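You operate a simulated robot arm through the tools that you are given. There is no shell and no other tool. Be economical: measure what you need, move in short steps, check, and stop when the job is done.

You run a simulated robot arm. Do the job below in one go: nothing can be reset, and whatever is moved stays where it is left.

JOB
Take the teal cap and put it on the top of the test bench. Put the steel cartridge from the top of the wooden bench in the yellow parts bin. Take the cap from the top of the steel table and put it on top of the gold brass vent there. Open the slotted guard. The order is free. Set down upright: teal cap, steel cartridge, cap. The slotted guard goes anticlockwise seen from above.

The check looks at the end state, three seconds after you hand in, the way a careful person would. Anything else that was tipped, shoved, dropped, spilled or broken makes it a failure. A push-on lid holds only when it is set on centred and level and pressed home; a screw cap is set on level and turned clockwise until tight.

ROBOT AND FRAMES
A 7-joint arm with a fingered hand on a trunk, on a base that drives. Base frame: it is fixed to the floor where the robot stands at the start and does not move with it; the origin is under the middle of the robot, x ahead of it, y to its left, z up; the surface under the hand at the start is at about z = 880. Units: mm, degrees, N and s.
With the tool pointing down near the work surface it reaches from about 360 to 840 mm from the robot's upright axis, wherever it stands. Its first joint turns from -115.0 to 115.0 degrees. Places, roughly: brass vent (7x7x10 cm) [600, -7100, 900]; cap (4x4x5 cm) [800, -7400, 900]; slotted guard [-3400, -4900, 1000]; steel cartridge [750, -250, 1000]; teal cap (5x4x6 cm) [600, 200, 900]; top of the test bench (100x21 cm) [-2580, 740, 900]; yellow parts bin inside (30x24 cm) [460, -380, 300]. Payload 5 kg.
Tool frame: the origin (TCP) lies between the finger pads and is the grasp point; the fingertips stand 32 mm ahead of it; z points along the fingers, y is the line along which they close. The gripper opens to 160 mm. The gripper's body begins 89 mm behind the TCP. The gripper is a hand of 4 fingers: y runs from the thumb to the fingers, the wrist lies at [0, 0, -267] in the tool frame.
Orientation is that of the tool frame in the base frame, as a unit quaternion [x, y, z, w]. With the fingers straight down and closing along the base's y, the tool's x points along the base's -x, its y along +y and its z along -z.

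CONTROLS
- The arm moves only by the tool drive_tool. Its argument "series" is one flat list of numbers, 6 for each row, row after row: the shift along the tool's x, y, z in mm, then the turn, a rotation vector about the tool's x, y, z in degrees. In form: [x, y, z, wx, wy, wz, x, y, z, wx, wy, wz, ...]. A call has 1 to 20 rows; each row is the pose to reach, as a shift and turn from the pose commanded when the call began, along the tool's axes at that moment. Rows are played at 5 a second. More than 50 mm and 8.6 degrees between two rows, and nothing of the call is played. Where a pose cannot be reached the arm comes as near as it can. A force on the tool above 40 N (or 10 N above the force at the start of the call, whichever is more), or a blocked arm, ends the call early, and 0.2 s more pass. In this call time passes only in rows, and 0.2 s behind the last. The reply holds the time, the measured pose of the TCP, the force on the tool along the base axes, the opening and the grip force, in the units named above and with some noise, with the torque about the TCP (base axes, N m) and any sound that the robot's microphone picked up, and new pictures: "show" is both (left out), scene, wrist or none.
- Cameras (640 x 400 px; columns grow to the right, rows downward): "scene" is now at [19.6, 129.1, 1635.5]; the picture's right is [-0.32, -0.95, 0.00], its down [-0.62, 0.21, -0.76] and it looks along [0.72, -0.24, -0.65] (base axes); focal length 252 px, centre (320, 200). "wrist" rides on the gripper at [80, -4, -114] in the tool frame; the picture's right is [0.05, 1.00, 0.00], its down [-0.82, 0.04, -0.58] and it looks along [-0.58, 0.03, 0.82] (tool axes); focal length 265 px, centre (320, 200). There is no depth. A picture from a camera that has moved, and an enlarged one, comes with that camera's place and axes in the base frame and with its lens.
- raise_lower(by): slides the trunk up (or, below 0, down) by that many mm; the arm and the scene camera ride with it, the base frame stays. It gives what a move gives, with no picture.
- steer(legs): drives the robot by 1 to 6 legs, each [ahead, turn to the left] in mm and degrees, along the robot's own axes; the way and the turn of a leg run together, so that a leg with both is an arc; at most 1500 mm and 180 degrees a leg. The arm and the cameras ride along, it lands a little off, and it stops where it bumps. It gives what a move gives, and a new picture of the scene camera.
- curl_fingers(finger1, finger2, finger3, thumb_bend): sets how far each is bent, from 0 (flat) to 1 (curled in); at 0.3 the hand is open as for a grip, at 0.7 the pads meet at the TCP. One left out holds its place. A second passes; each finger stops where it meets its share of the squeeze, and holds until it gets a number again. It is the only way to open and close the hand. It gives what a move gives, with no picture; readings hold the bend of each and the force on the fingers (four entries, about 0 where the hand has none), thumb and palm.
- pan_tilt(pan, tilt): turns the head with the scene camera to pan (to the left, within 155 degrees either way) and tilt (down, from -29 to 69), counted from straight ahead of the robot. It gives what a move gives, and a new picture of the scene camera.
- zoom(camera, box): a new picture of the part [left, top, right, bottom] of that camera's present view, enlarged. No time passes.
- job_done(): hands the job in; it is judged then, once.

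Work in short steps. Places have to be worked out from the pictures, the camera data and where the tool is seen: move nearer, look again, correct. Check each grasp and each placing, and mend what went wrong. You have 165 turns and 260 pictures in all, those below and enlarged ones among them. Open the gripper and draw the arm clear of the work before you hand the job in, unless the task says otherwise; then end with one line.

The tools are called after "Call:" by a JSON object that holds its "api" and its "payload". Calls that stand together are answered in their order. drive_tool: Moves the arm, as the interface text tells. Its arguments: {"type":"object","properties":{"series":{"type":"array"},"show":{"type":"string","enum":["both","scene","wrist","none"]}},"required":["series"]} The other tools are called the same way: raise_lower (by) slides the trunk up or down; curl_fingers (finger1, finger2, finger3, thumb_bend) moves the fingers one by one; steer (legs) drives the base; pan_tilt (pan, tilt) turns the head that bears the scene camera; zoom (camera, box) takes an enlarged picture of a part of a camera's view; job_done () hands the job in.

At the start:

```text
time: 0.0
position: [616.6, -124.6, 1150.6]
tcp_rot: [0.0, 1.0, 0.0, 0.0]
contact_force: [-0.2, 0.7, -0.6]
wrist_torque: [0.02, 0.01, 0.02]
grip_width: 159.9
finger_force: 0.0
shape: jaw
bend: [0.3, 0.3, 0.3, 0.3]
finger forces: [0.0, 0.0, 0.1, 0.1, 0.1, 0.0]
trunk travel left (down, up): [-750.0, 240.0]
robot x, y, heading: [-0.4, 0.6, 0.1]
head pan, tilt: [-18.8, 40.5]
```

scene: 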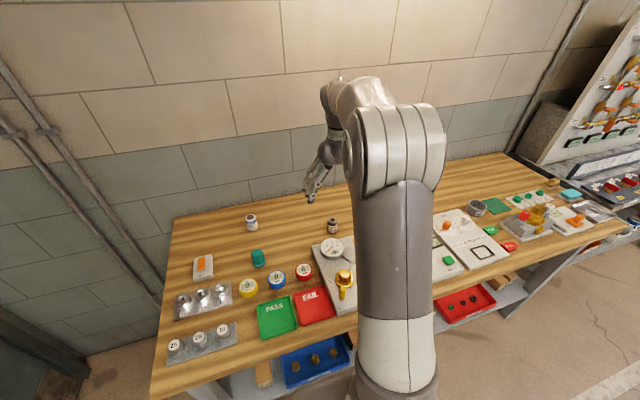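
wrist: 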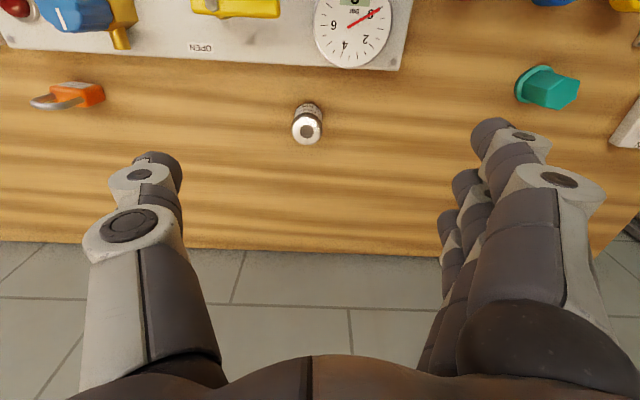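

I'll take a closer look at the wooden bench first: one zoom on the left part and one pan to the right.

Call:
{"api": "zoom", "payload": {"camera": "scene", "box": [150, 190, 390, 390]}}

Call:
{"api": "zoom", "payload": {"camera": "scene", "box": [420, 100, 640, 320]}}

Call:
{"api": "zoom", "payload": {"camera": "wrist", "box": [0, 0, 640, 200]}}

```text
2.00 times, centred on (270, 290) of scene
camera zoom: at [19.6, 129.1, 1635.5], right [-0.32, -0.95, 0.0], down [-0.62, 0.21, -0.76], along [0.72, -0.24, -0.65], focal length 505 px, centre (420, 20)
```

zoom: 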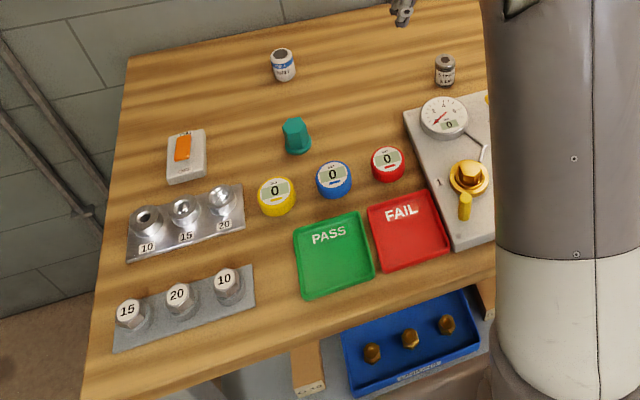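

```text
1.82 times, centred on (530, 210) of scene
camera zoom: at [19.6, 129.1, 1635.5], right [-0.32, -0.95, 0.0], down [-0.62, 0.21, -0.76], along [0.72, -0.24, -0.65], focal length 459 px, centre (-62, 182)
```

zoom: 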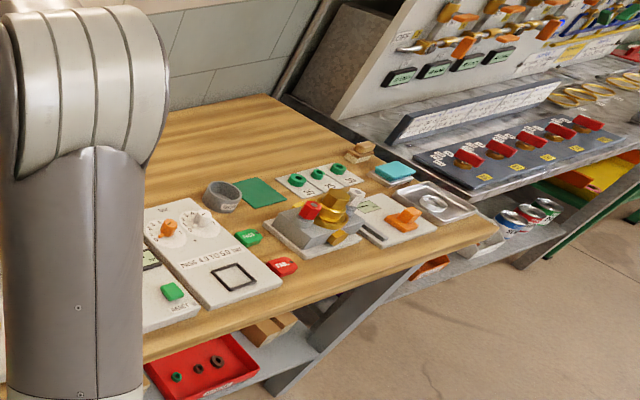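

```text
1.00 times, centred on (320, 100) of wrist (not enlarged: the box is as wide or as high as the picture)
camera zoom: at [535.1, -128.3, 1262.6], right [-0.05, 1.0, 0.0], down [0.82, 0.04, 0.58], along [0.58, 0.03, -0.82], focal length 265 px, centre (320, 300)
```

zoom: 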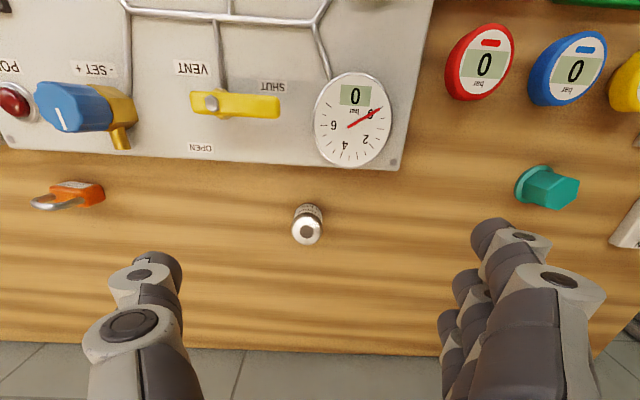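

The only steel cylinder seen so far is near (655,-138), and it looks like a labelled bottle. I'll swing the tool to the right to see what the arm hides and look for other candidates.

Call:
{"api": "drive_tool", "payload": {"series": [0, -50, 0, 0, 0, 0, 0, -100, 0, 0, 0, 0, 0, -150, 0, 0, 0, 0, 0, -200, 0, 0, 0, 0, 0, -250, 0, 0, 0, 0]}}

Call:
{"api": "pan_tilt", "payload": {"pan": -5, "tilt": 45}}

```text
time: 1.2
position: [616.8, -376.8, 1148.6]
tcp_rot: [0.0, 1.0, 0.001, 0.0]
contact_force: [0.1, -0.8, -0.5]
wrist_torque: [0.05, 0.0, 0.03]
grip_width: 160.0
finger_force: 0.0
shape: jaw
bend: [0.3, 0.3, 0.3, 0.3]
finger forces: [0.0, 0.0, 0.0, 0.0, 0.0, 0.0]
trunk travel left (down, up): [-750.0, 240.0]
robot x, y, heading: [0.0, 3.6, 0.1]
head pan, tilt: [-18.8, 40.5]
camera scene: at [20.0, 127.1, 1635.7], right [-0.32, -0.95, 0.0], down [-0.62, 0.21, -0.76], along [0.72, -0.24, -0.65], focal length 252 px, centre (320, 200)
camera wrist: at [535.9, -380.2, 1262.0], right [-0.05, 1.0, 0.0], down [0.82, 0.04, 0.58], along [0.58, 0.03, -0.82], focal length 265 px, centre (320, 200)
```

scene: 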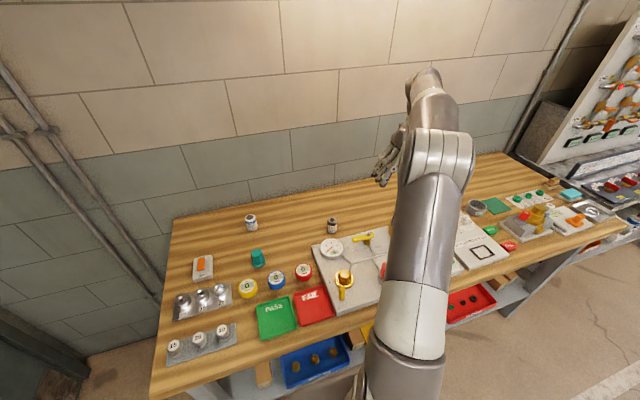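
wrist: 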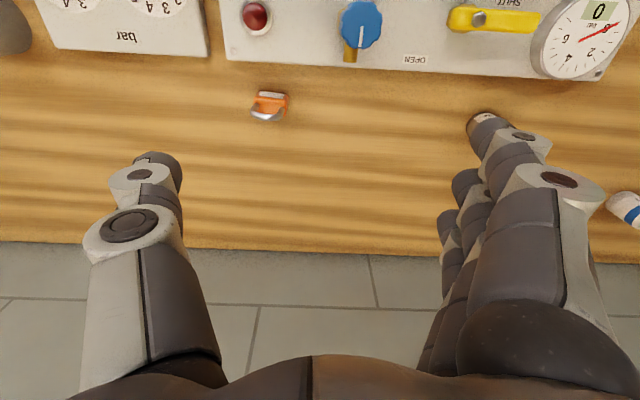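

```text
time: 2.0
position: [616.6, -373.8, 1149.9]
tcp_rot: [0.0, 1.0, 0.0, 0.0]
contact_force: [0.0, 0.0, -0.4]
wrist_torque: [0.01, -0.03, 0.05]
grip_width: 160.2
finger_force: 0.2
shape: jaw
bend: [0.3, 0.3, 0.3, 0.3]
finger forces: [0.1, 0.0, 0.0, 0.1, 0.0, 0.0]
trunk travel left (down, up): [-750.0, 240.0]
robot x, y, heading: [-0.9, 1.5, -0.1]
head pan, tilt: [-5.0, 45.0]
camera scene: at [20.5, 148.9, 1629.1], right [-0.09, -1.0, 0.0], down [-0.7, 0.06, -0.71], along [0.7, -0.06, -0.71], focal length 252 px, centre (320, 200)
```

scene: 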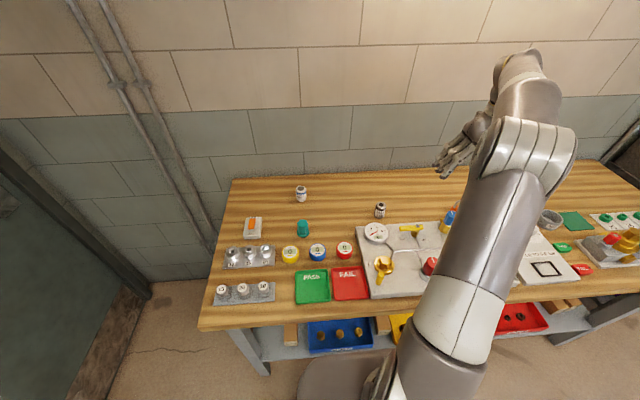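

The yellow bin is on the lower shelf and just visible at the bottom. I'll zoom in to compare the two cartridges and see the bin's surroundings.

Call:
{"api": "zoom", "payload": {"camera": "scene", "box": [280, 170, 410, 250]}}

Call:
{"api": "zoom", "payload": {"camera": "scene", "box": [290, 260, 450, 360]}}

```text
4.92 times, centred on (345, 210) of scene
camera zoom: at [20.5, 148.9, 1629.1], right [-0.09, -1.0, 0.0], down [-0.7, 0.06, -0.71], along [0.7, -0.06, -0.71], focal length 1242 px, centre (197, 151)
```

zoom: 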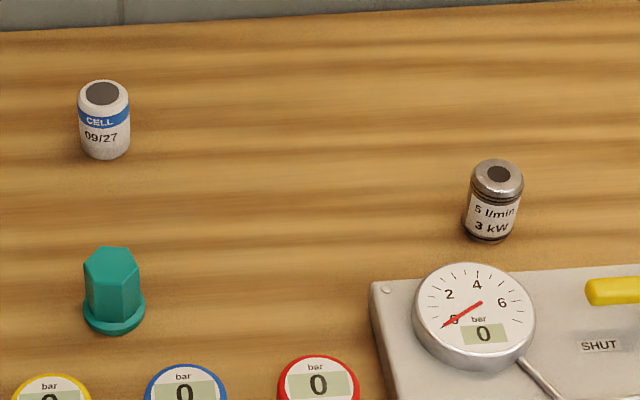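

```text
4.00 times, centred on (370, 310) of scene
camera zoom: at [20.5, 148.9, 1629.1], right [-0.09, -1.0, 0.0], down [-0.7, 0.06, -0.71], along [0.7, -0.06, -0.71], focal length 1009 px, centre (120, -240)
```

zoom: 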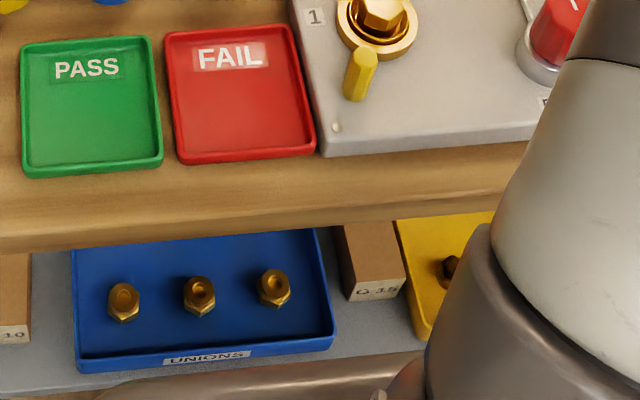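

The steel cartridge is at about (650,-137), ~70 mm tall and ~40 mm across. The bin sits under the bench top, so I'll grasp the cartridge with the hand pitched 35° forward, which lets me reach under later. First I move above it with that pitch.

Call:
{"api": "drive_tool", "payload": {"series": [-4, 40, 17, 0, -6, 0, -8, 80, 33, 0, -12, 0, -12, 119, 50, 0, -18, 0, -16, 159, 67, 0, -24, 0, -20, 198, 83, 0, -30, 0, -23, 238, 95, 0, -35, 0]}}

```text
time: 3.4
position: [639.0, -135.3, 1054.7]
tcp_rot: [0.001, 0.953, -0.001, 0.302]
contact_force: [0.0, -0.4, -0.1]
wrist_torque: [-0.02, 0.03, 0.01]
grip_width: 159.8
finger_force: 0.0
shape: jaw
bend: [0.3, 0.3, 0.3, 0.3]
finger forces: [0.0, 0.0, 0.0, 0.0, 0.0, 0.0]
trunk travel left (down, up): [-750.0, 240.0]
robot x, y, heading: [1.2, 0.2, 0.1]
head pan, tilt: [-5.0, 45.0]
camera scene: at [20.4, 149.8, 1629.0], right [-0.09, -1.0, 0.0], down [-0.7, 0.06, -0.71], along [0.7, -0.06, -0.71], focal length 252 px, centre (320, 200)
camera wrist: at [506.4, -139.0, 1101.0], right [-0.04, 1.0, -0.03], down [0.34, 0.04, 0.94], along [0.94, 0.03, -0.34], focal length 265 px, centre (320, 200)
```

scene: 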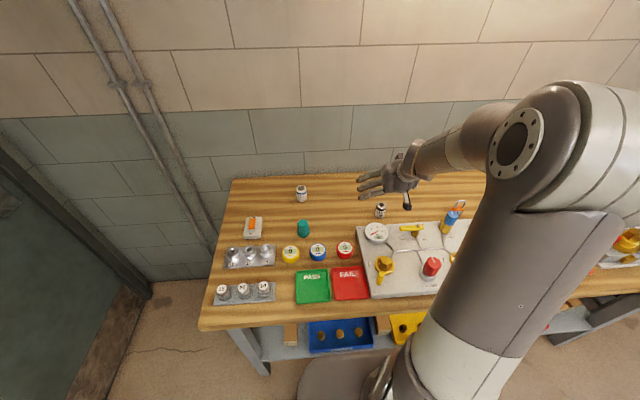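
wrist: 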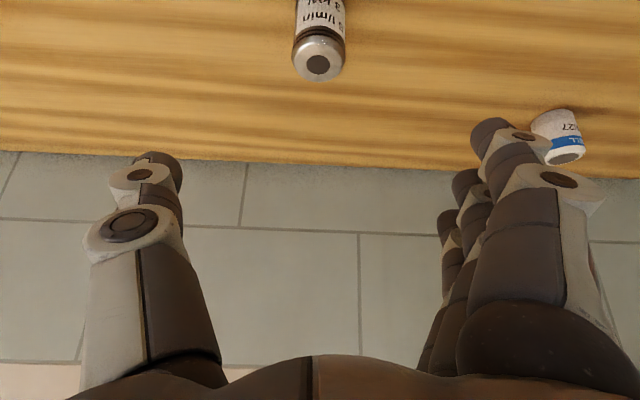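

The cartridge top is at about (648,-138). I descend straight down to z≈930 with the cartridge between thumb and fingers.

Call:
{"api": "drive_tool", "payload": {"series": [16, -1, 27, 0, 0, 0, 32, -2, 54, 0, 0, 0, 48, -3, 80, 0, 0, 0, 58, -3, 97, 0, 0, 0, 64, -3, 107, 0, 0, 0]}}

```text
time: 4.6
position: [648.9, -140.2, 928.8]
tcp_rot: [0.0, 0.954, 0.0, 0.3]
contact_force: [-0.7, -0.5, 0.3]
wrist_torque: [0.02, -0.01, 0.01]
grip_width: 159.8
finger_force: 0.1
shape: jaw
bend: [0.3, 0.3, 0.3, 0.3]
finger forces: [0.0, 0.1, 0.0, 0.1, 0.0, 0.0]
trunk travel left (down, up): [-750.0, 240.0]
robot x, y, heading: [2.8, 1.7, 0.3]
head pan, tilt: [-5.0, 45.0]
camera scene: at [20.5, 149.1, 1629.1], right [-0.09, -1.0, 0.0], down [-0.7, 0.06, -0.71], along [0.7, -0.06, -0.71], focal length 252 px, centre (320, 200)
camera wrist: at [516.6, -143.5, 975.7], right [-0.04, 1.0, -0.03], down [0.34, 0.04, 0.94], along [0.94, 0.03, -0.34], focal length 265 px, centre (320, 200)
```

scene: 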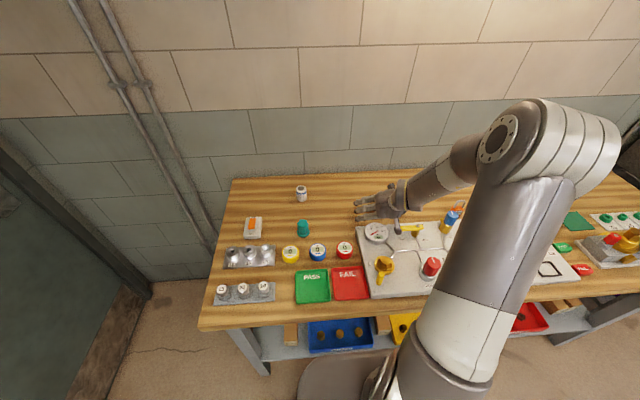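
wrist: 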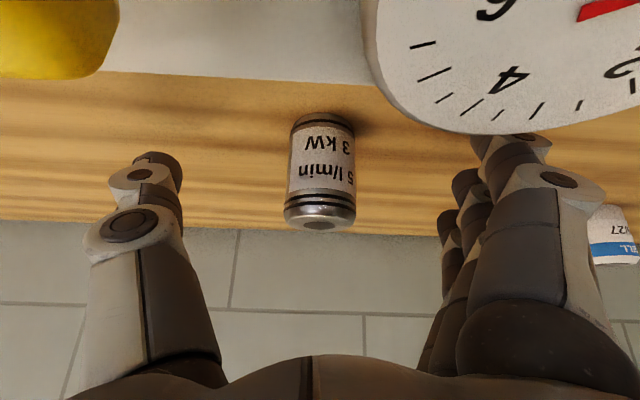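

The cartridge stands centred at the TCP image point (320,200). I close the fingers gradually, first to just short of contact.

Call:
{"api": "curl_fingers", "payload": {"finger1": 0.55, "finger2": 0.55, "finger3": 0.55, "thumb_bend": 0.55}}

Call:
{"api": "zoom", "payload": {"camera": "wrist", "box": [160, 50, 480, 250]}}

```text
time: 5.6
position: [648.8, -139.6, 931.4]
tcp_rot: [0.0, 0.953, -0.001, 0.304]
contact_force: [5.3, 6.3, 28.6]
wrist_torque: [2.23, -0.12, -0.47]
grip_width: 93.0
finger_force: 14.5
shape: fingers
bend: [0.48, 0.55, 0.55, 0.55]
finger forces: [28.5, 0.0, 0.0, 0.1, 0.0, 0.1]
trunk travel left (down, up): [-750.0, 240.0]
robot x, y, heading: [1.9, 0.3, 0.0]
head pan, tilt: [-5.0, 45.0]
```

```text
2.00 times, centred on (320, 150) of wrist
camera zoom: at [516.9, -142.5, 978.3], right [-0.04, 1.0, -0.03], down [0.33, 0.04, 0.94], along [0.94, 0.03, -0.33], focal length 531 px, centre (320, 300)
```

zoom: 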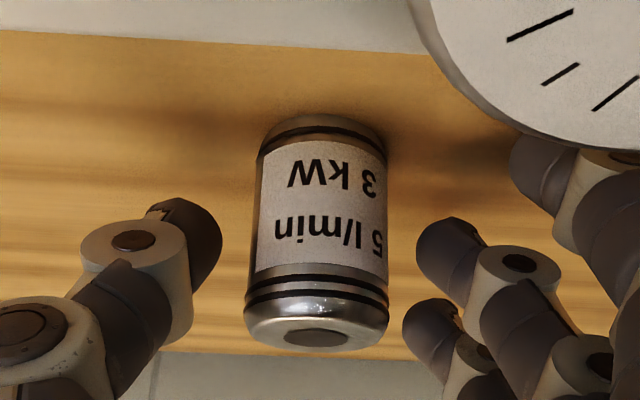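

Finger1 (the lowest) met the bench or panel with 28 N, so I open it again and grip with finger2, finger3 and the thumb only.

Call:
{"api": "curl_fingers", "payload": {"finger1": 0.3}}

Call:
{"api": "curl_fingers", "payload": {"finger2": 0.7, "finger3": 0.7, "thumb_bend": 0.7}}

Call:
{"api": "zoom", "payload": {"camera": "wrist", "box": [160, 50, 480, 250]}}

```text
time: 6.6
position: [648.7, -139.3, 929.0]
tcp_rot: [0.0, 0.953, -0.001, 0.301]
contact_force: [0.0, 0.7, -0.1]
wrist_torque: [0.04, -0.01, -0.02]
grip_width: 121.4
finger_force: 0.0
shape: fingers
bend: [0.3, 0.55, 0.55, 0.55]
finger forces: [0.0, 0.1, 0.0, 0.0, 0.0, 0.0]
trunk travel left (down, up): [-750.0, 240.0]
robot x, y, heading: [1.8, -0.7, -0.3]
head pan, tilt: [-5.0, 45.0]
```

```text
time: 7.6
position: [649.4, -139.6, 928.9]
tcp_rot: [0.001, 0.954, 0.0, 0.301]
contact_force: [0.9, 0.5, 0.1]
wrist_torque: [-0.02, 0.04, -0.01]
grip_width: 106.5
finger_force: 13.2
shape: fingers
bend: [0.3, 0.6, 0.68, 0.66]
finger forces: [0.1, 11.5, 1.8, 0.0, 13.5, 0.0]
trunk travel left (down, up): [-750.0, 240.0]
robot x, y, heading: [-0.0, 2.5, -0.1]
head pan, tilt: [-5.0, 45.0]
```

```text
2.00 times, centred on (320, 150) of wrist
camera zoom: at [516.5, -143.4, 976.0], right [-0.04, 1.0, -0.03], down [0.34, 0.04, 0.94], along [0.94, 0.03, -0.34], focal length 531 px, centre (320, 300)
```

zoom: 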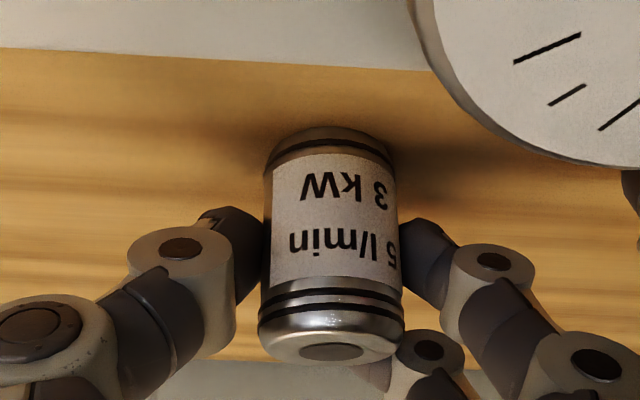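

Finger2 and the thumb hold it with about 12 N each. I lift it 100 mm straight up.

Call:
{"api": "drive_tool", "payload": {"series": [-11, 0, -16, 0, 0, 0, -34, 0, -49, 0, 0, 0, -57, 0, -82, 0, 0, 0]}}

```text
time: 8.4
position: [647.3, -139.8, 1029.7]
tcp_rot: [0.001, 0.954, -0.001, 0.301]
contact_force: [-0.3, 1.6, -2.0]
wrist_torque: [-0.01, 0.02, 0.02]
grip_width: 106.3
finger_force: 13.5
shape: fingers
bend: [0.3, 0.6, 0.68, 0.66]
finger forces: [0.0, 11.7, 1.6, 0.1, 13.2, 0.0]
trunk travel left (down, up): [-750.0, 240.0]
robot x, y, heading: [0.6, -0.6, -0.0]
head pan, tilt: [-5.0, 45.0]
camera scene: at [20.0, 149.4, 1629.0], right [-0.09, -1.0, 0.0], down [-0.7, 0.06, -0.71], along [0.7, -0.06, -0.71], focal length 252 px, centre (320, 200)
camera wrist: at [515.9, -142.8, 1076.0], right [-0.04, 1.0, -0.03], down [0.34, 0.04, 0.94], along [0.94, 0.03, -0.34], focal length 265 px, centre (320, 200)
```

scene: 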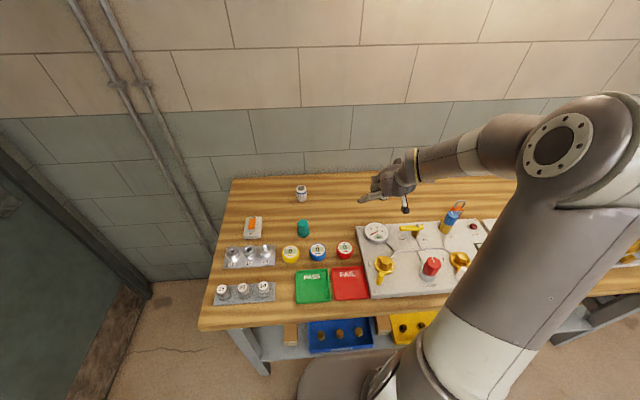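
wrist: 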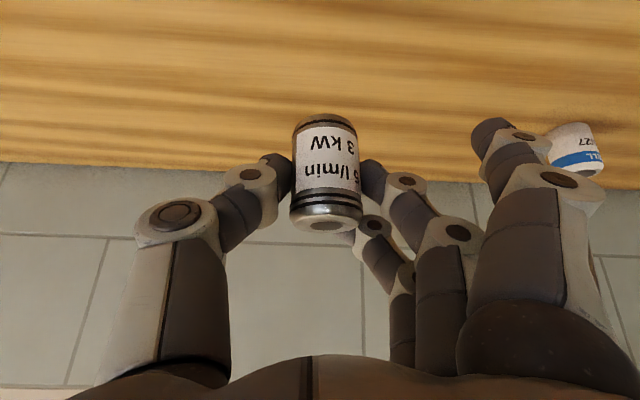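

The cartridge is held upright and clear. I check the yellow bin before moving back.

Call:
{"api": "zoom", "payload": {"camera": "scene", "box": [330, 260, 490, 360]}}

Call:
{"api": "drive_tool", "payload": {"series": [-23, 0, -33, 0, 0, 0, -46, 0, -66, 0, 0, 0], "show": "none"}}

Call:
{"api": "steer", "payload": {"legs": [[-450, 0]]}}

```text
4.00 times, centred on (410, 310) of scene
camera zoom: at [20.0, 149.4, 1629.0], right [-0.09, -1.0, 0.0], down [-0.7, 0.06, -0.71], along [0.7, -0.06, -0.71], focal length 1009 px, centre (-40, -240)
```

zoom: 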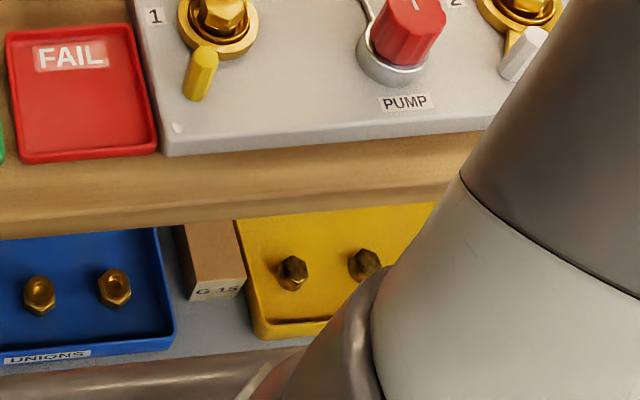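

```text
time: 9.0
position: [646.7, -138.9, 1110.0]
tcp_rot: [0.0, 0.954, 0.0, 0.301]
contact_force: [-0.5, -0.1, -3.4]
wrist_torque: [0.02, -0.01, -0.07]
grip_width: 106.4
finger_force: 12.4
shape: fingers
bend: [0.3, 0.6, 0.68, 0.66]
finger forces: [0.0, 11.8, 1.6, 0.0, 13.1, 0.0]
trunk travel left (down, up): [-750.0, 240.0]
robot x, y, heading: [0.7, 1.4, 0.0]
head pan, tilt: [-5.0, 45.0]
```

```text
time: 11.7
position: [199.2, -139.7, 1110.3]
tcp_rot: [0.0, 0.954, 0.0, 0.3]
contact_force: [-0.6, -0.9, -1.9]
wrist_torque: [-0.04, 0.01, -0.02]
grip_width: 106.4
finger_force: 13.7
shape: fingers
bend: [0.3, 0.6, 0.68, 0.66]
finger forces: [0.1, 11.7, 1.4, 0.0, 13.2, 0.1]
trunk travel left (down, up): [-750.0, 240.0]
robot x, y, heading: [-449.5, 0.7, 0.0]
head pan, tilt: [-5.0, 45.0]
camera scene: at [-427.0, 149.1, 1629.1], right [-0.09, -1.0, 0.0], down [-0.7, 0.06, -0.71], along [0.7, -0.06, -0.71], focal length 252 px, centre (320, 200)
```

scene: 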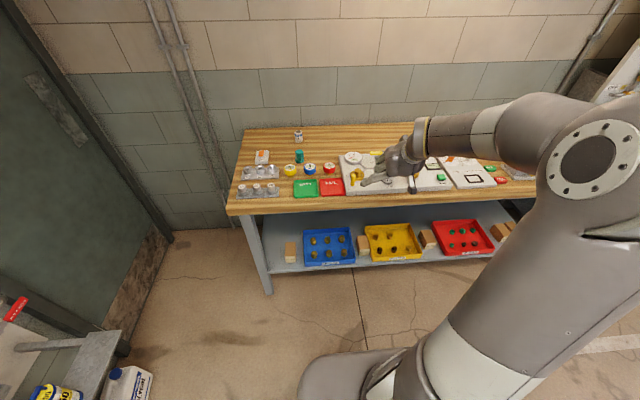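

Now the bin is in view. I zoom in to work out where the free spots in the yellow bin are.

Call:
{"api": "zoom", "payload": {"camera": "scene", "box": [340, 200, 450, 275]}}

```text
5.33 times, centred on (395, 238) of scene
camera zoom: at [-427.0, 149.1, 1629.1], right [-0.09, -1.0, 0.0], down [-0.7, 0.06, -0.71], along [0.7, -0.06, -0.71], focal length 1346 px, centre (-80, 0)
```

zoom: 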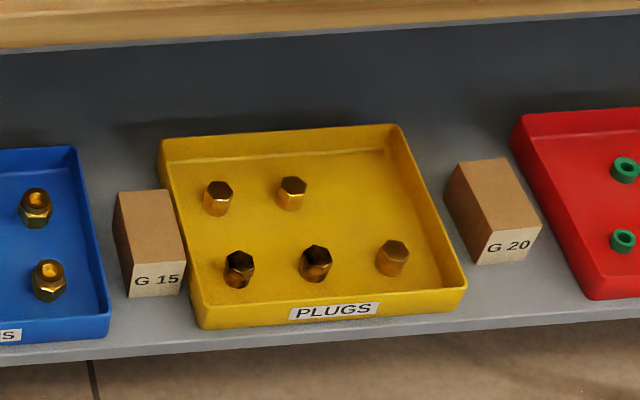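

Free space: between the rows at about (448,-430), with plugs at x≈395 and x≈500. I lower the trunk 600 mm while the arm is in front of the bench edge (x≈320), then look.

Call:
{"api": "raise_lower", "payload": {"by": -600}}

Call:
{"api": "pan_tilt", "payload": {"pan": -15, "tilt": 35}}

```text
refused: -600 is not a number from -400 to 400
```

```text
time: 12.4
position: [200.8, -139.8, 1108.7]
tcp_rot: [0.0, 0.954, -0.001, 0.301]
contact_force: [-0.2, 0.6, -2.8]
wrist_torque: [-0.06, 0.06, 0.0]
grip_width: 106.5
finger_force: 13.0
shape: fingers
bend: [0.3, 0.6, 0.68, 0.66]
finger forces: [0.0, 11.6, 1.5, 0.1, 13.1, 0.0]
trunk travel left (down, up): [-750.0, 240.0]
robot x, y, heading: [-445.7, -2.3, -0.0]
head pan, tilt: [-15.0, 35.0]
camera scene: at [-422.3, 133.5, 1643.8], right [-0.26, -0.97, 0.0], down [-0.55, 0.15, -0.82], along [0.79, -0.21, -0.57], focal length 252 px, centre (320, 200)
```

scene: 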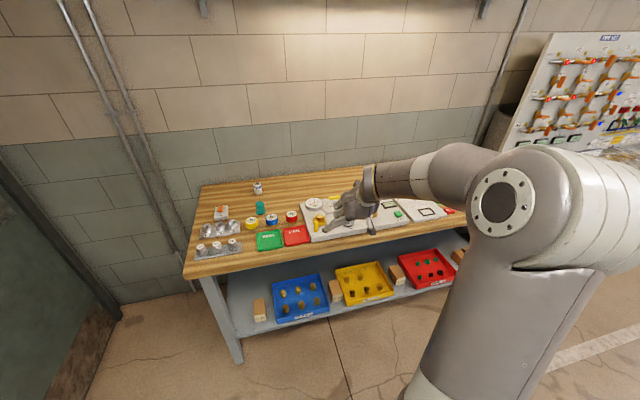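

The trunk step limit is 400 mm, so I lower it in two steps of 300.

Call:
{"api": "raise_lower", "payload": {"by": -300}}

Call:
{"api": "raise_lower", "payload": {"by": -300}}

Call:
{"api": "pan_tilt", "payload": {"pan": -20, "tilt": 35}}

```text
time: 15.4
position: [200.6, -138.3, 809.2]
tcp_rot: [0.0, 0.954, 0.001, 0.301]
contact_force: [0.0, 0.1, -2.5]
wrist_torque: [-0.02, 0.02, 0.0]
grip_width: 106.4
finger_force: 13.2
shape: fingers
bend: [0.3, 0.6, 0.68, 0.66]
finger forces: [0.0, 11.6, 1.4, 0.1, 13.3, 0.0]
trunk travel left (down, up): [-450.0, 540.0]
robot x, y, heading: [-447.6, -0.2, -0.0]
head pan, tilt: [-15.0, 35.0]
```

```text
time: 18.4
position: [199.4, -138.5, 509.3]
tcp_rot: [0.0, 0.954, 0.0, 0.301]
contact_force: [-0.6, 0.2, -3.0]
wrist_torque: [-0.05, 0.03, 0.0]
grip_width: 106.2
finger_force: 13.1
shape: fingers
bend: [0.3, 0.6, 0.68, 0.66]
finger forces: [0.0, 11.6, 1.6, 0.1, 13.2, 0.0]
trunk travel left (down, up): [-150.0, 840.0]
robot x, y, heading: [-446.9, 2.5, -0.1]
head pan, tilt: [-15.0, 35.0]
```

```text
time: 19.0
position: [199.2, -138.6, 507.9]
tcp_rot: [0.0, 0.954, -0.001, 0.301]
contact_force: [0.4, -0.4, -2.6]
wrist_torque: [-0.02, 0.02, 0.04]
grip_width: 106.4
finger_force: 13.2
shape: fingers
bend: [0.3, 0.6, 0.68, 0.66]
finger forces: [0.0, 11.7, 1.5, 0.0, 13.2, 0.0]
trunk travel left (down, up): [-150.0, 840.0]
robot x, y, heading: [-446.0, 4.8, 0.1]
head pan, tilt: [-20.0, 35.0]
camera scene: at [-424.6, 126.1, 1043.9], right [-0.34, -0.94, 0.0], down [-0.54, 0.2, -0.82], along [0.77, -0.28, -0.57], focal length 252 px, centre (320, 200)
```

scene: 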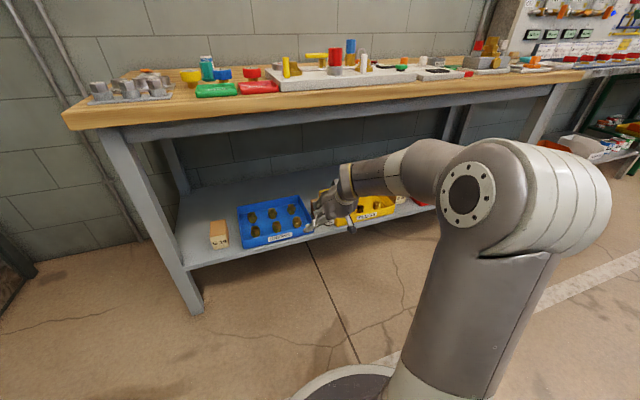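

Clear. I move the hand sideways to y≈-430 and down to z≈430, still in front of the bench.

Call:
{"api": "drive_tool", "payload": {"series": [7, -42, 9, 0, 0, 0, 14, -84, 18, 0, 0, 0, 20, -126, 28, 0, 0, 0, 26, -168, 37, 0, 0, 0, 32, -210, 46, 0, 0, 0, 39, -252, 55, 0, 0, 0, 45, -292, 64, 0, 0, 0]}}

```text
time: 20.6
position: [200.6, -431.8, 430.5]
tcp_rot: [-0.001, 0.954, -0.001, 0.301]
contact_force: [-0.2, 1.1, -1.4]
wrist_torque: [-0.03, 0.08, 0.0]
grip_width: 106.2
finger_force: 12.7
shape: fingers
bend: [0.3, 0.6, 0.68, 0.66]
finger forces: [0.0, 11.4, 1.6, 0.0, 13.0, 0.0]
trunk travel left (down, up): [-150.0, 840.0]
robot x, y, heading: [-448.6, -2.2, -0.3]
head pan, tilt: [-20.0, 35.0]
camera scene: at [-424.7, 126.2, 1043.9], right [-0.34, -0.94, 0.0], down [-0.54, 0.2, -0.82], along [0.77, -0.28, -0.57], focal length 252 px, centre (320, 200)
camera wrist: at [68.8, -434.5, 477.6], right [-0.04, 1.0, -0.03], down [0.34, 0.04, 0.94], along [0.94, 0.03, -0.34], focal length 265 px, centre (320, 200)
```

scene: 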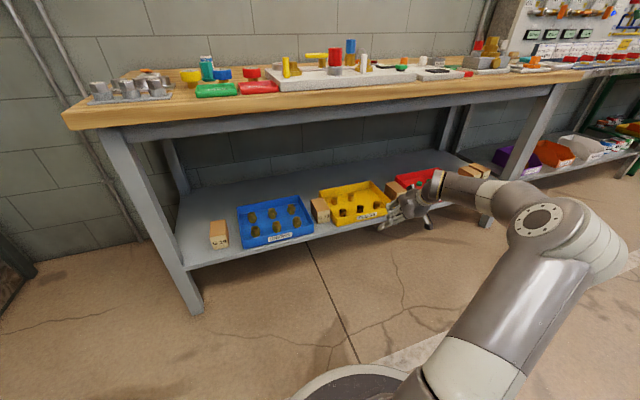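
wrist: 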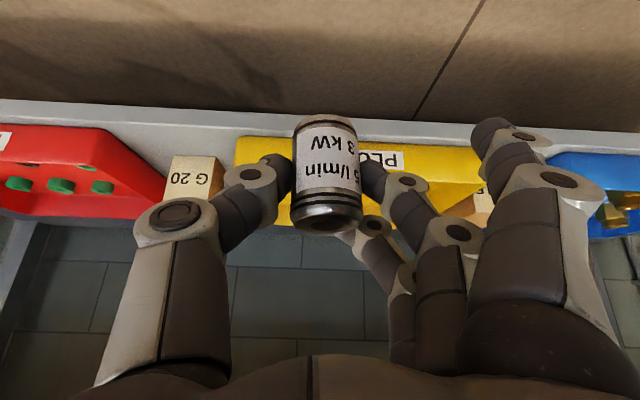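

The hand faces the yellow bin with the shelf edge and bin walls well below. I drive forward 200 mm.

Call:
{"api": "steer", "payload": {"legs": [[200, 0]]}}

Call:
{"api": "drive_tool", "payload": {"series": [0, 0, 1, 0, 0, 0], "show": "wrist"}}

Call:
{"api": "zoom", "payload": {"camera": "scene", "box": [220, 130, 540, 330]}}

```text
time: 22.2
position: [401.2, -431.5, 430.1]
tcp_rot: [0.0, 0.954, 0.0, 0.301]
contact_force: [-0.2, 0.0, -2.6]
wrist_torque: [-0.03, 0.04, 0.03]
grip_width: 106.2
finger_force: 12.7
shape: fingers
bend: [0.3, 0.6, 0.68, 0.66]
finger forces: [0.0, 11.6, 1.5, 0.0, 13.0, 0.0]
trunk travel left (down, up): [-150.0, 840.0]
robot x, y, heading: [-244.2, 0.9, -0.0]
head pan, tilt: [-20.0, 35.0]
camera scene: at [-223.8, 125.8, 1043.9], right [-0.34, -0.94, 0.0], down [-0.54, 0.2, -0.82], along [0.77, -0.28, -0.57], focal length 252 px, centre (320, 200)
```

scene: 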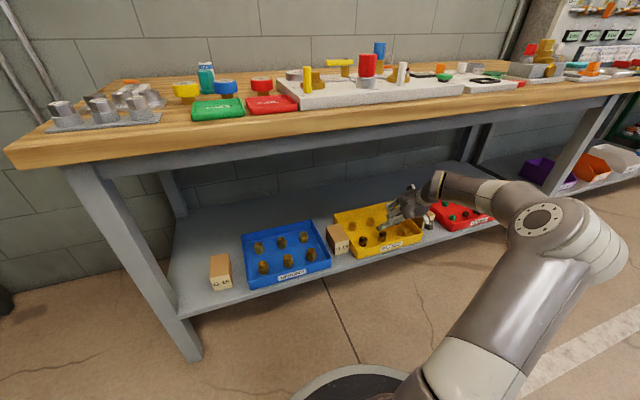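

```text
time: 22.6
position: [401.3, -431.4, 430.1]
tcp_rot: [0.001, 0.954, 0.0, 0.301]
contact_force: [-0.1, 0.6, -3.0]
wrist_torque: [0.02, 0.03, -0.01]
grip_width: 106.2
finger_force: 13.3
shape: fingers
bend: [0.3, 0.6, 0.68, 0.66]
finger forces: [0.0, 11.5, 1.5, 0.0, 13.0, 0.0]
trunk travel left (down, up): [-150.0, 840.0]
robot x, y, heading: [-244.6, 1.6, -0.1]
head pan, tilt: [-20.0, 35.0]
camera wrist: at [269.4, -434.7, 476.3], right [-0.04, 1.0, -0.03], down [0.34, 0.04, 0.94], along [0.94, 0.03, -0.34], focal length 265 px, centre (320, 200)
```

wrist: 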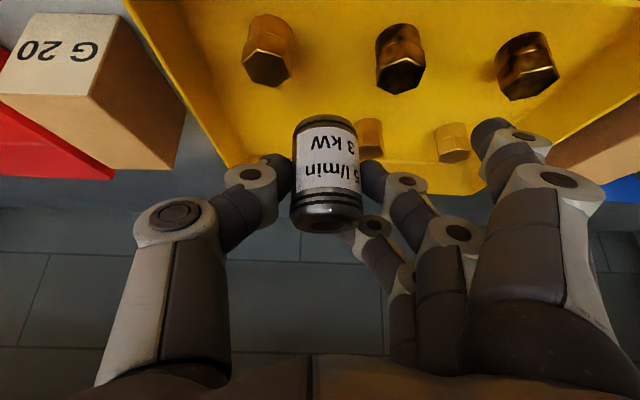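

```text
2.00 times, centred on (380, 230) of scene
camera zoom: at [-223.8, 125.8, 1043.9], right [-0.34, -0.94, 0.0], down [-0.54, 0.2, -0.82], along [0.77, -0.28, -0.57], focal length 505 px, centre (200, 140)
```

zoom: 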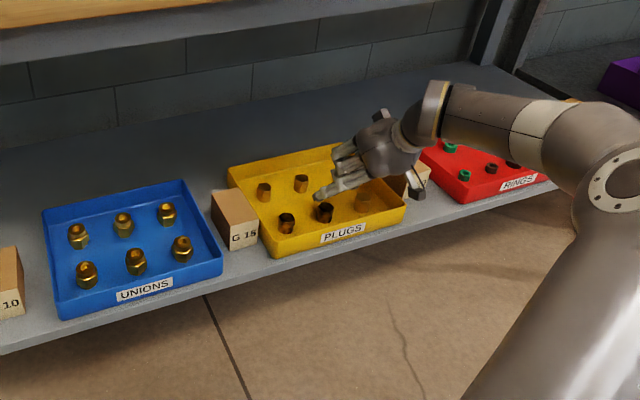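

Plug positions agree between both cameras: front row x≈398, back row x≈507, columns y≈-290/-380/-470. I go for (452,-428), lowering to about 15 mm above the floor first.

Call:
{"api": "drive_tool", "payload": {"series": [-21, 1, 15, 0, 0, 0, -42, 3, 29, 0, 0, 0, -26, 3, 51, 0, 0, 0, -6, 3, 81, 0, 0, 0]}}

```text
time: 23.6
position: [452.0, -429.0, 368.8]
tcp_rot: [0.0, 0.954, 0.0, 0.301]
contact_force: [1.4, 0.4, -2.1]
wrist_torque: [0.03, 0.09, -0.01]
grip_width: 106.3
finger_force: 12.7
shape: fingers
bend: [0.3, 0.6, 0.69, 0.66]
finger forces: [0.0, 11.6, 1.4, 0.0, 12.9, 0.0]
trunk travel left (down, up): [-150.0, 840.0]
robot x, y, heading: [-246.7, -1.9, 0.1]
head pan, tilt: [-20.0, 35.0]
camera scene: at [-224.0, 126.1, 1043.9], right [-0.34, -0.94, 0.0], down [-0.54, 0.2, -0.82], along [0.77, -0.28, -0.57], focal length 252 px, centre (320, 200)
camera wrist: at [320.2, -432.0, 414.7], right [-0.04, 1.0, -0.03], down [0.34, 0.04, 0.94], along [0.94, 0.03, -0.34], focal length 265 px, centre (320, 200)
```

scene: 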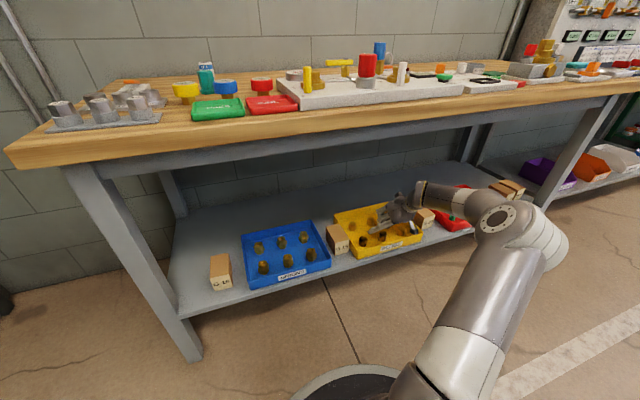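
wrist: 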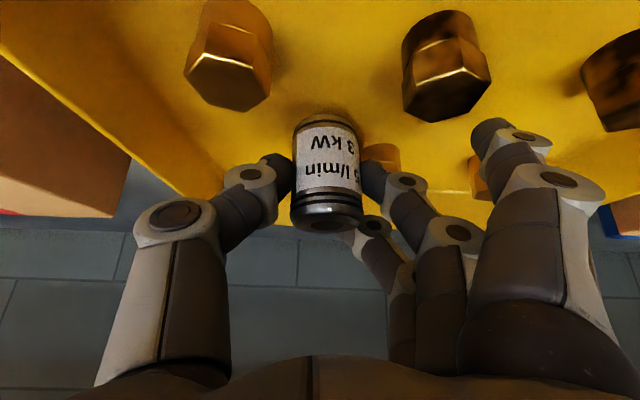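

Clear between the plugs. I lower another 10 mm and check force, then in small steps.

Call:
{"api": "drive_tool", "payload": {"series": [3, 0, 4, 0, 0, 0, 6, 0, 8, 0, 0, 0], "show": "none"}}

Call:
{"api": "drive_tool", "payload": {"series": [1, 0, 2, 0, 0, 0, 2, 0, 3, 0, 0, 0], "show": "wrist"}}

```text
time: 24.2
position: [452.2, -427.7, 356.6]
tcp_rot: [0.0, 0.954, 0.0, 0.301]
contact_force: [0.3, -0.4, -2.8]
wrist_torque: [0.01, 0.03, 0.03]
grip_width: 106.1
finger_force: 13.5
shape: fingers
bend: [0.3, 0.6, 0.69, 0.66]
finger forces: [0.1, 11.5, 1.3, 0.0, 12.8, 0.1]
trunk travel left (down, up): [-150.0, 840.0]
robot x, y, heading: [-242.3, -0.6, 0.1]
head pan, tilt: [-20.0, 35.0]
```

```text
time: 24.8
position: [452.4, -429.9, 354.7]
tcp_rot: [0.0, 0.953, 0.0, 0.302]
contact_force: [0.9, -0.9, 1.0]
wrist_torque: [0.08, 0.0, 0.0]
grip_width: 106.0
finger_force: 14.0
shape: fingers
bend: [0.3, 0.6, 0.69, 0.66]
finger forces: [0.0, 11.7, 2.2, 0.1, 13.4, 0.0]
trunk travel left (down, up): [-150.0, 840.0]
robot x, y, heading: [-245.9, 0.9, 0.1]
head pan, tilt: [-20.0, 35.0]
camera wrist: at [320.6, -431.9, 400.7], right [-0.04, 1.0, -0.03], down [0.34, 0.04, 0.94], along [0.94, 0.03, -0.34], focal length 265 px, centre (320, 200)
```

wrist: 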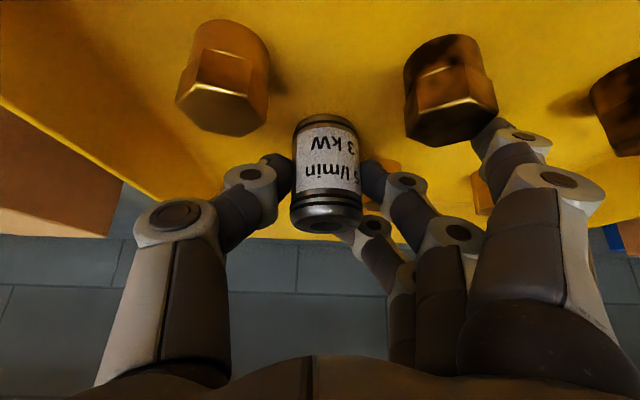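

Force along z went from -2.8 to +1 N, so the cartridge rests on the bin floor. I press 1 mm more, then open gently.

Call:
{"api": "drive_tool", "payload": {"series": [0.6, 0, 0.8, 0, 0, 0], "show": "none"}}

Call:
{"api": "curl_fingers", "payload": {"finger2": 0.55, "finger3": 0.55, "thumb_bend": 0.58}}

Call:
{"api": "zoom", "payload": {"camera": "wrist", "box": [160, 50, 480, 250]}}

```text
time: 25.2
position: [451.4, -429.7, 353.2]
tcp_rot: [0.0, 0.953, -0.001, 0.302]
contact_force: [1.6, -1.6, 5.9]
wrist_torque: [0.08, -0.07, -0.07]
grip_width: 106.2
finger_force: 13.9
shape: fingers
bend: [0.3, 0.6, 0.69, 0.66]
finger forces: [0.0, 11.8, 2.9, 0.0, 13.9, 0.0]
trunk travel left (down, up): [-150.0, 840.0]
robot x, y, heading: [-248.2, 1.6, 0.1]
head pan, tilt: [-20.0, 35.0]
```

```text
time: 26.2
position: [452.1, -427.7, 352.8]
tcp_rot: [0.0, 0.954, 0.0, 0.301]
contact_force: [0.0, 0.4, -0.1]
wrist_torque: [-0.01, 0.02, 0.0]
grip_width: 116.4
finger_force: 0.0
shape: fingers
bend: [0.3, 0.55, 0.55, 0.57]
finger forces: [0.0, 0.0, 0.0, 0.1, 0.0, 0.1]
trunk travel left (down, up): [-150.0, 840.0]
robot x, y, heading: [-248.2, -2.6, -0.1]
head pan, tilt: [-20.0, 35.0]
```

```text
2.00 times, centred on (320, 150) of wrist
camera zoom: at [320.4, -431.9, 399.2], right [-0.04, 1.0, -0.03], down [0.34, 0.04, 0.94], along [0.94, 0.03, -0.34], focal length 531 px, centre (320, 300)
```

zoom: 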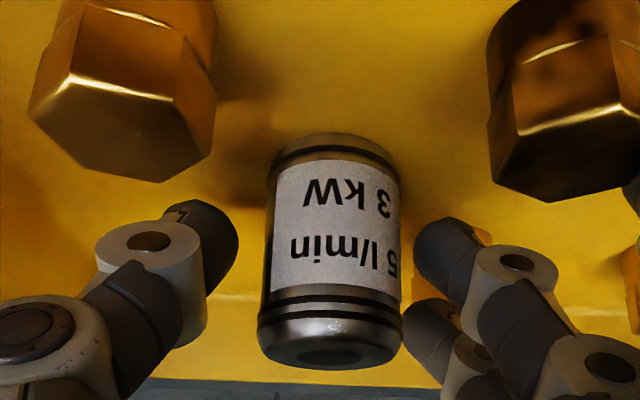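

It stands on its own and the fingers are clear. I lift the hand straight up, slowly at first.

Call:
{"api": "drive_tool", "payload": {"series": [-3, 0, -4, 0, 0, 0, -11, 0, -16, 0, 0, 0, -34, 0, -49, 0, 0, 0, -52, 0, -74, 0, 0, 0]}}

```text
time: 27.2
position: [453.1, -429.1, 443.2]
tcp_rot: [0.0, 0.954, 0.0, 0.301]
contact_force: [0.8, 0.0, -1.0]
wrist_torque: [0.01, -0.04, 0.05]
grip_width: 116.7
finger_force: 0.1
shape: fingers
bend: [0.3, 0.55, 0.55, 0.57]
finger forces: [0.1, 0.0, 0.0, 0.0, 0.0, 0.1]
trunk travel left (down, up): [-150.0, 840.0]
robot x, y, heading: [-243.1, 3.8, -0.3]
head pan, tilt: [-20.0, 35.0]
camera scene: at [-223.8, 125.8, 1043.9], right [-0.34, -0.94, 0.0], down [-0.54, 0.2, -0.82], along [0.77, -0.28, -0.57], focal length 252 px, centre (320, 200)
camera wrist: at [320.4, -431.7, 489.8], right [-0.04, 1.0, -0.03], down [0.34, 0.04, 0.94], along [0.94, 0.03, -0.34], focal length 265 px, centre (320, 200)
```

scene: 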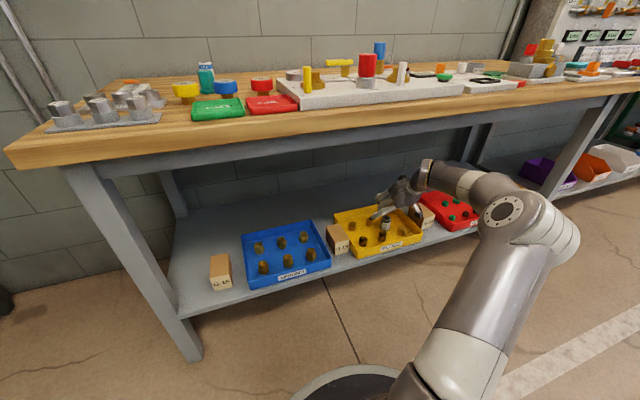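
wrist: 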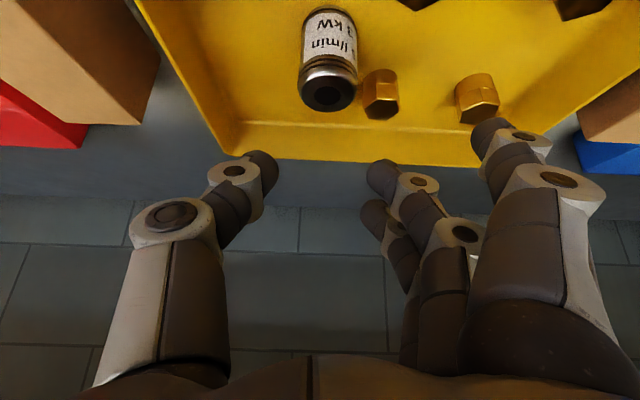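

The cartridge stands upright in the bin with all plugs in place. I drive straight back, then raise the trunk and open the hand.

Call:
{"api": "steer", "payload": {"legs": [[-330, 0]]}}

Call:
{"api": "raise_lower", "payload": {"by": 350}}

Call:
{"api": "raise_lower", "payload": {"by": 250}}

Call:
{"api": "curl_fingers", "payload": {"finger1": 0.3, "finger2": 0.3, "finger3": 0.3, "thumb_bend": 0.3}}

```text
time: 29.4
position: [121.9, -427.8, 442.7]
tcp_rot: [0.0, 0.954, 0.0, 0.3]
contact_force: [-0.2, 0.2, 0.0]
wrist_torque: [0.02, 0.03, 0.04]
grip_width: 116.7
finger_force: 0.0
shape: fingers
bend: [0.3, 0.55, 0.55, 0.57]
finger forces: [0.1, 0.0, 0.1, 0.0, 0.0, 0.0]
trunk travel left (down, up): [-150.0, 840.0]
robot x, y, heading: [-578.2, -2.3, -0.1]
head pan, tilt: [-20.0, 35.0]
camera scene: at [-555.0, 126.1, 1043.9], right [-0.34, -0.94, 0.0], down [-0.54, 0.2, -0.82], along [0.77, -0.28, -0.57], focal length 252 px, centre (320, 200)
```

scene: 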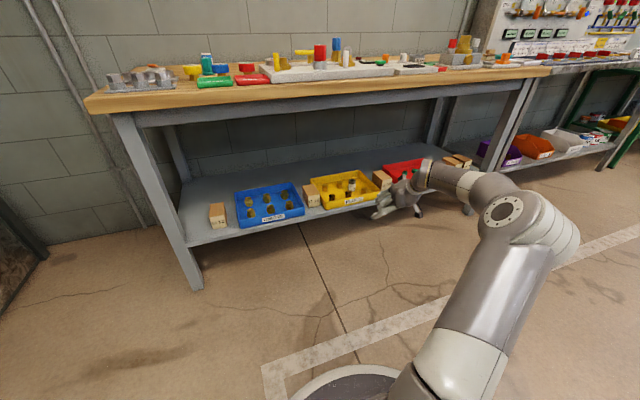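

```text
time: 32.8
position: [121.4, -428.5, 794.2]
tcp_rot: [0.0, 0.954, 0.0, 0.3]
contact_force: [-0.5, -0.8, 0.5]
wrist_torque: [0.01, -0.05, 0.02]
grip_width: 116.8
finger_force: 0.0
shape: fingers
bend: [0.3, 0.55, 0.55, 0.57]
finger forces: [0.0, 0.0, 0.1, 0.0, 0.0, 0.1]
trunk travel left (down, up): [-500.0, 490.0]
robot x, y, heading: [-578.9, 1.7, -0.3]
head pan, tilt: [-20.0, 35.0]
```

```text
time: 35.4
position: [120.9, -428.2, 1043.1]
tcp_rot: [0.0, 0.954, 0.0, 0.301]
contact_force: [0.5, 0.7, 0.0]
wrist_torque: [-0.01, 0.0, 0.03]
grip_width: 117.1
finger_force: 0.2
shape: fingers
bend: [0.3, 0.55, 0.55, 0.57]
finger forces: [0.0, 0.0, 0.0, 0.1, 0.0, 0.0]
trunk travel left (down, up): [-750.0, 240.0]
robot x, y, heading: [-576.8, -1.0, 0.1]
head pan, tilt: [-20.0, 35.0]
```

```text
time: 36.4
position: [122.7, -427.9, 1044.1]
tcp_rot: [-0.001, 0.954, 0.0, 0.301]
contact_force: [-0.2, -0.4, 0.6]
wrist_torque: [0.0, 0.03, -0.03]
grip_width: 170.5
finger_force: 0.0
shape: fingers
bend: [0.3, 0.3, 0.3, 0.3]
finger forces: [0.0, 0.0, 0.1, 0.0, 0.0, 0.0]
trunk travel left (down, up): [-750.0, 240.0]
robot x, y, heading: [-577.9, -0.4, -0.0]
head pan, tilt: [-20.0, 35.0]
```

Now to the teal cap at about (604,166). I set the hand vertical again and swing it to y≈166 at z≈1110 away from the bench.

Call:
{"api": "drive_tool", "payload": {"series": [2, 46, -8, 0, 3, 0, 4, 91, -16, 0, 6, 0, 6, 137, -24, 0, 9, 0, 8, 183, -32, 0, 12, 0, 10, 228, -40, 0, 15, 0, 12, 274, -48, 0, 18, 0, 13, 320, -55, 0, 21, 0, 15, 366, -63, 0, 24, 0, 17, 411, -71, 0, 27, 0, 19, 457, -79, 0, 30, 0, 21, 503, -87, 0, 33, 0, 23, 548, -95, 0, 35, 0, 25, 594, -103, 0, 35, 0], "show": "none"}}

Call:
{"api": "steer", "payload": {"legs": [[550, 0]]}}

Call:
{"api": "drive_tool", "payload": {"series": [0, 0, 1, 0, 0, 0], "show": "wrist"}}

```text
time: 39.2
position: [40.5, 168.3, 1111.7]
tcp_rot: [0.0, 1.0, -0.001, 0.0]
contact_force: [0.3, -0.2, 0.3]
wrist_torque: [0.02, 0.0, 0.0]
grip_width: 171.0
finger_force: 0.1
shape: fingers
bend: [0.3, 0.3, 0.3, 0.3]
finger forces: [0.1, 0.0, 0.0, 0.0, 0.0, 0.0]
trunk travel left (down, up): [-750.0, 240.0]
robot x, y, heading: [-576.3, -0.2, 0.1]
head pan, tilt: [-20.0, 35.0]
```

```text
time: 42.4
position: [594.9, 169.5, 1112.4]
tcp_rot: [-0.002, 1.0, 0.0, 0.0]
contact_force: [-0.2, -0.2, 0.2]
wrist_torque: [-0.01, 0.06, -0.01]
grip_width: 170.8
finger_force: 0.1
shape: fingers
bend: [0.3, 0.3, 0.3, 0.3]
finger forces: [0.1, 0.0, 0.0, 0.0, 0.0, 0.0]
trunk travel left (down, up): [-750.0, 240.0]
robot x, y, heading: [-19.1, 1.3, 0.2]
head pan, tilt: [-20.0, 35.0]
camera scene: at [-0.1, 127.6, 1643.8], right [-0.34, -0.94, 0.0], down [-0.54, 0.19, -0.82], along [0.77, -0.28, -0.57], focal length 252 px, centre (320, 200)
```

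scene: 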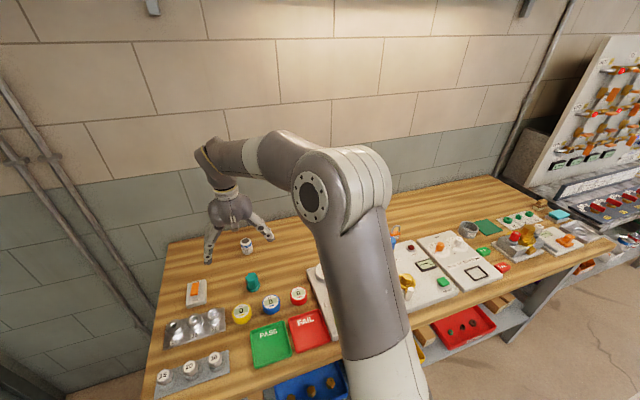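

```text
time: 42.8
position: [594.0, 169.7, 1111.3]
tcp_rot: [-0.002, 1.0, -0.001, 0.0]
contact_force: [0.3, -0.1, 0.4]
wrist_torque: [-0.06, -0.01, -0.01]
grip_width: 170.8
finger_force: 0.1
shape: fingers
bend: [0.3, 0.3, 0.3, 0.3]
finger forces: [0.0, 0.1, 0.1, 0.0, 0.1, 0.1]
trunk travel left (down, up): [-750.0, 240.0]
robot x, y, heading: [-23.3, 1.5, 0.4]
head pan, tilt: [-20.0, 35.0]
camera wrist: at [513.7, 167.0, 1224.0], right [-0.06, 1.0, 0.0], down [0.82, 0.05, 0.58], along [0.58, 0.03, -0.82], focal length 265 px, centre (320, 200)
```

wrist: 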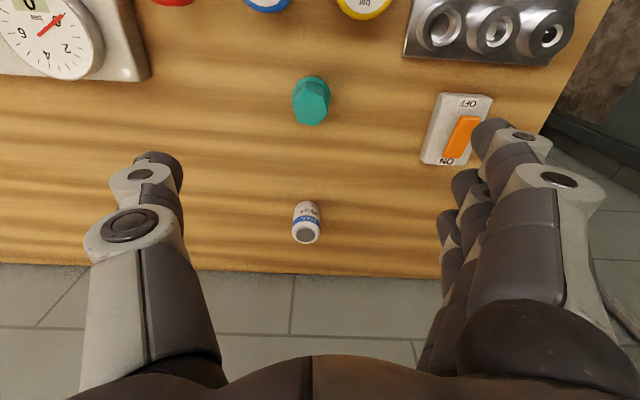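

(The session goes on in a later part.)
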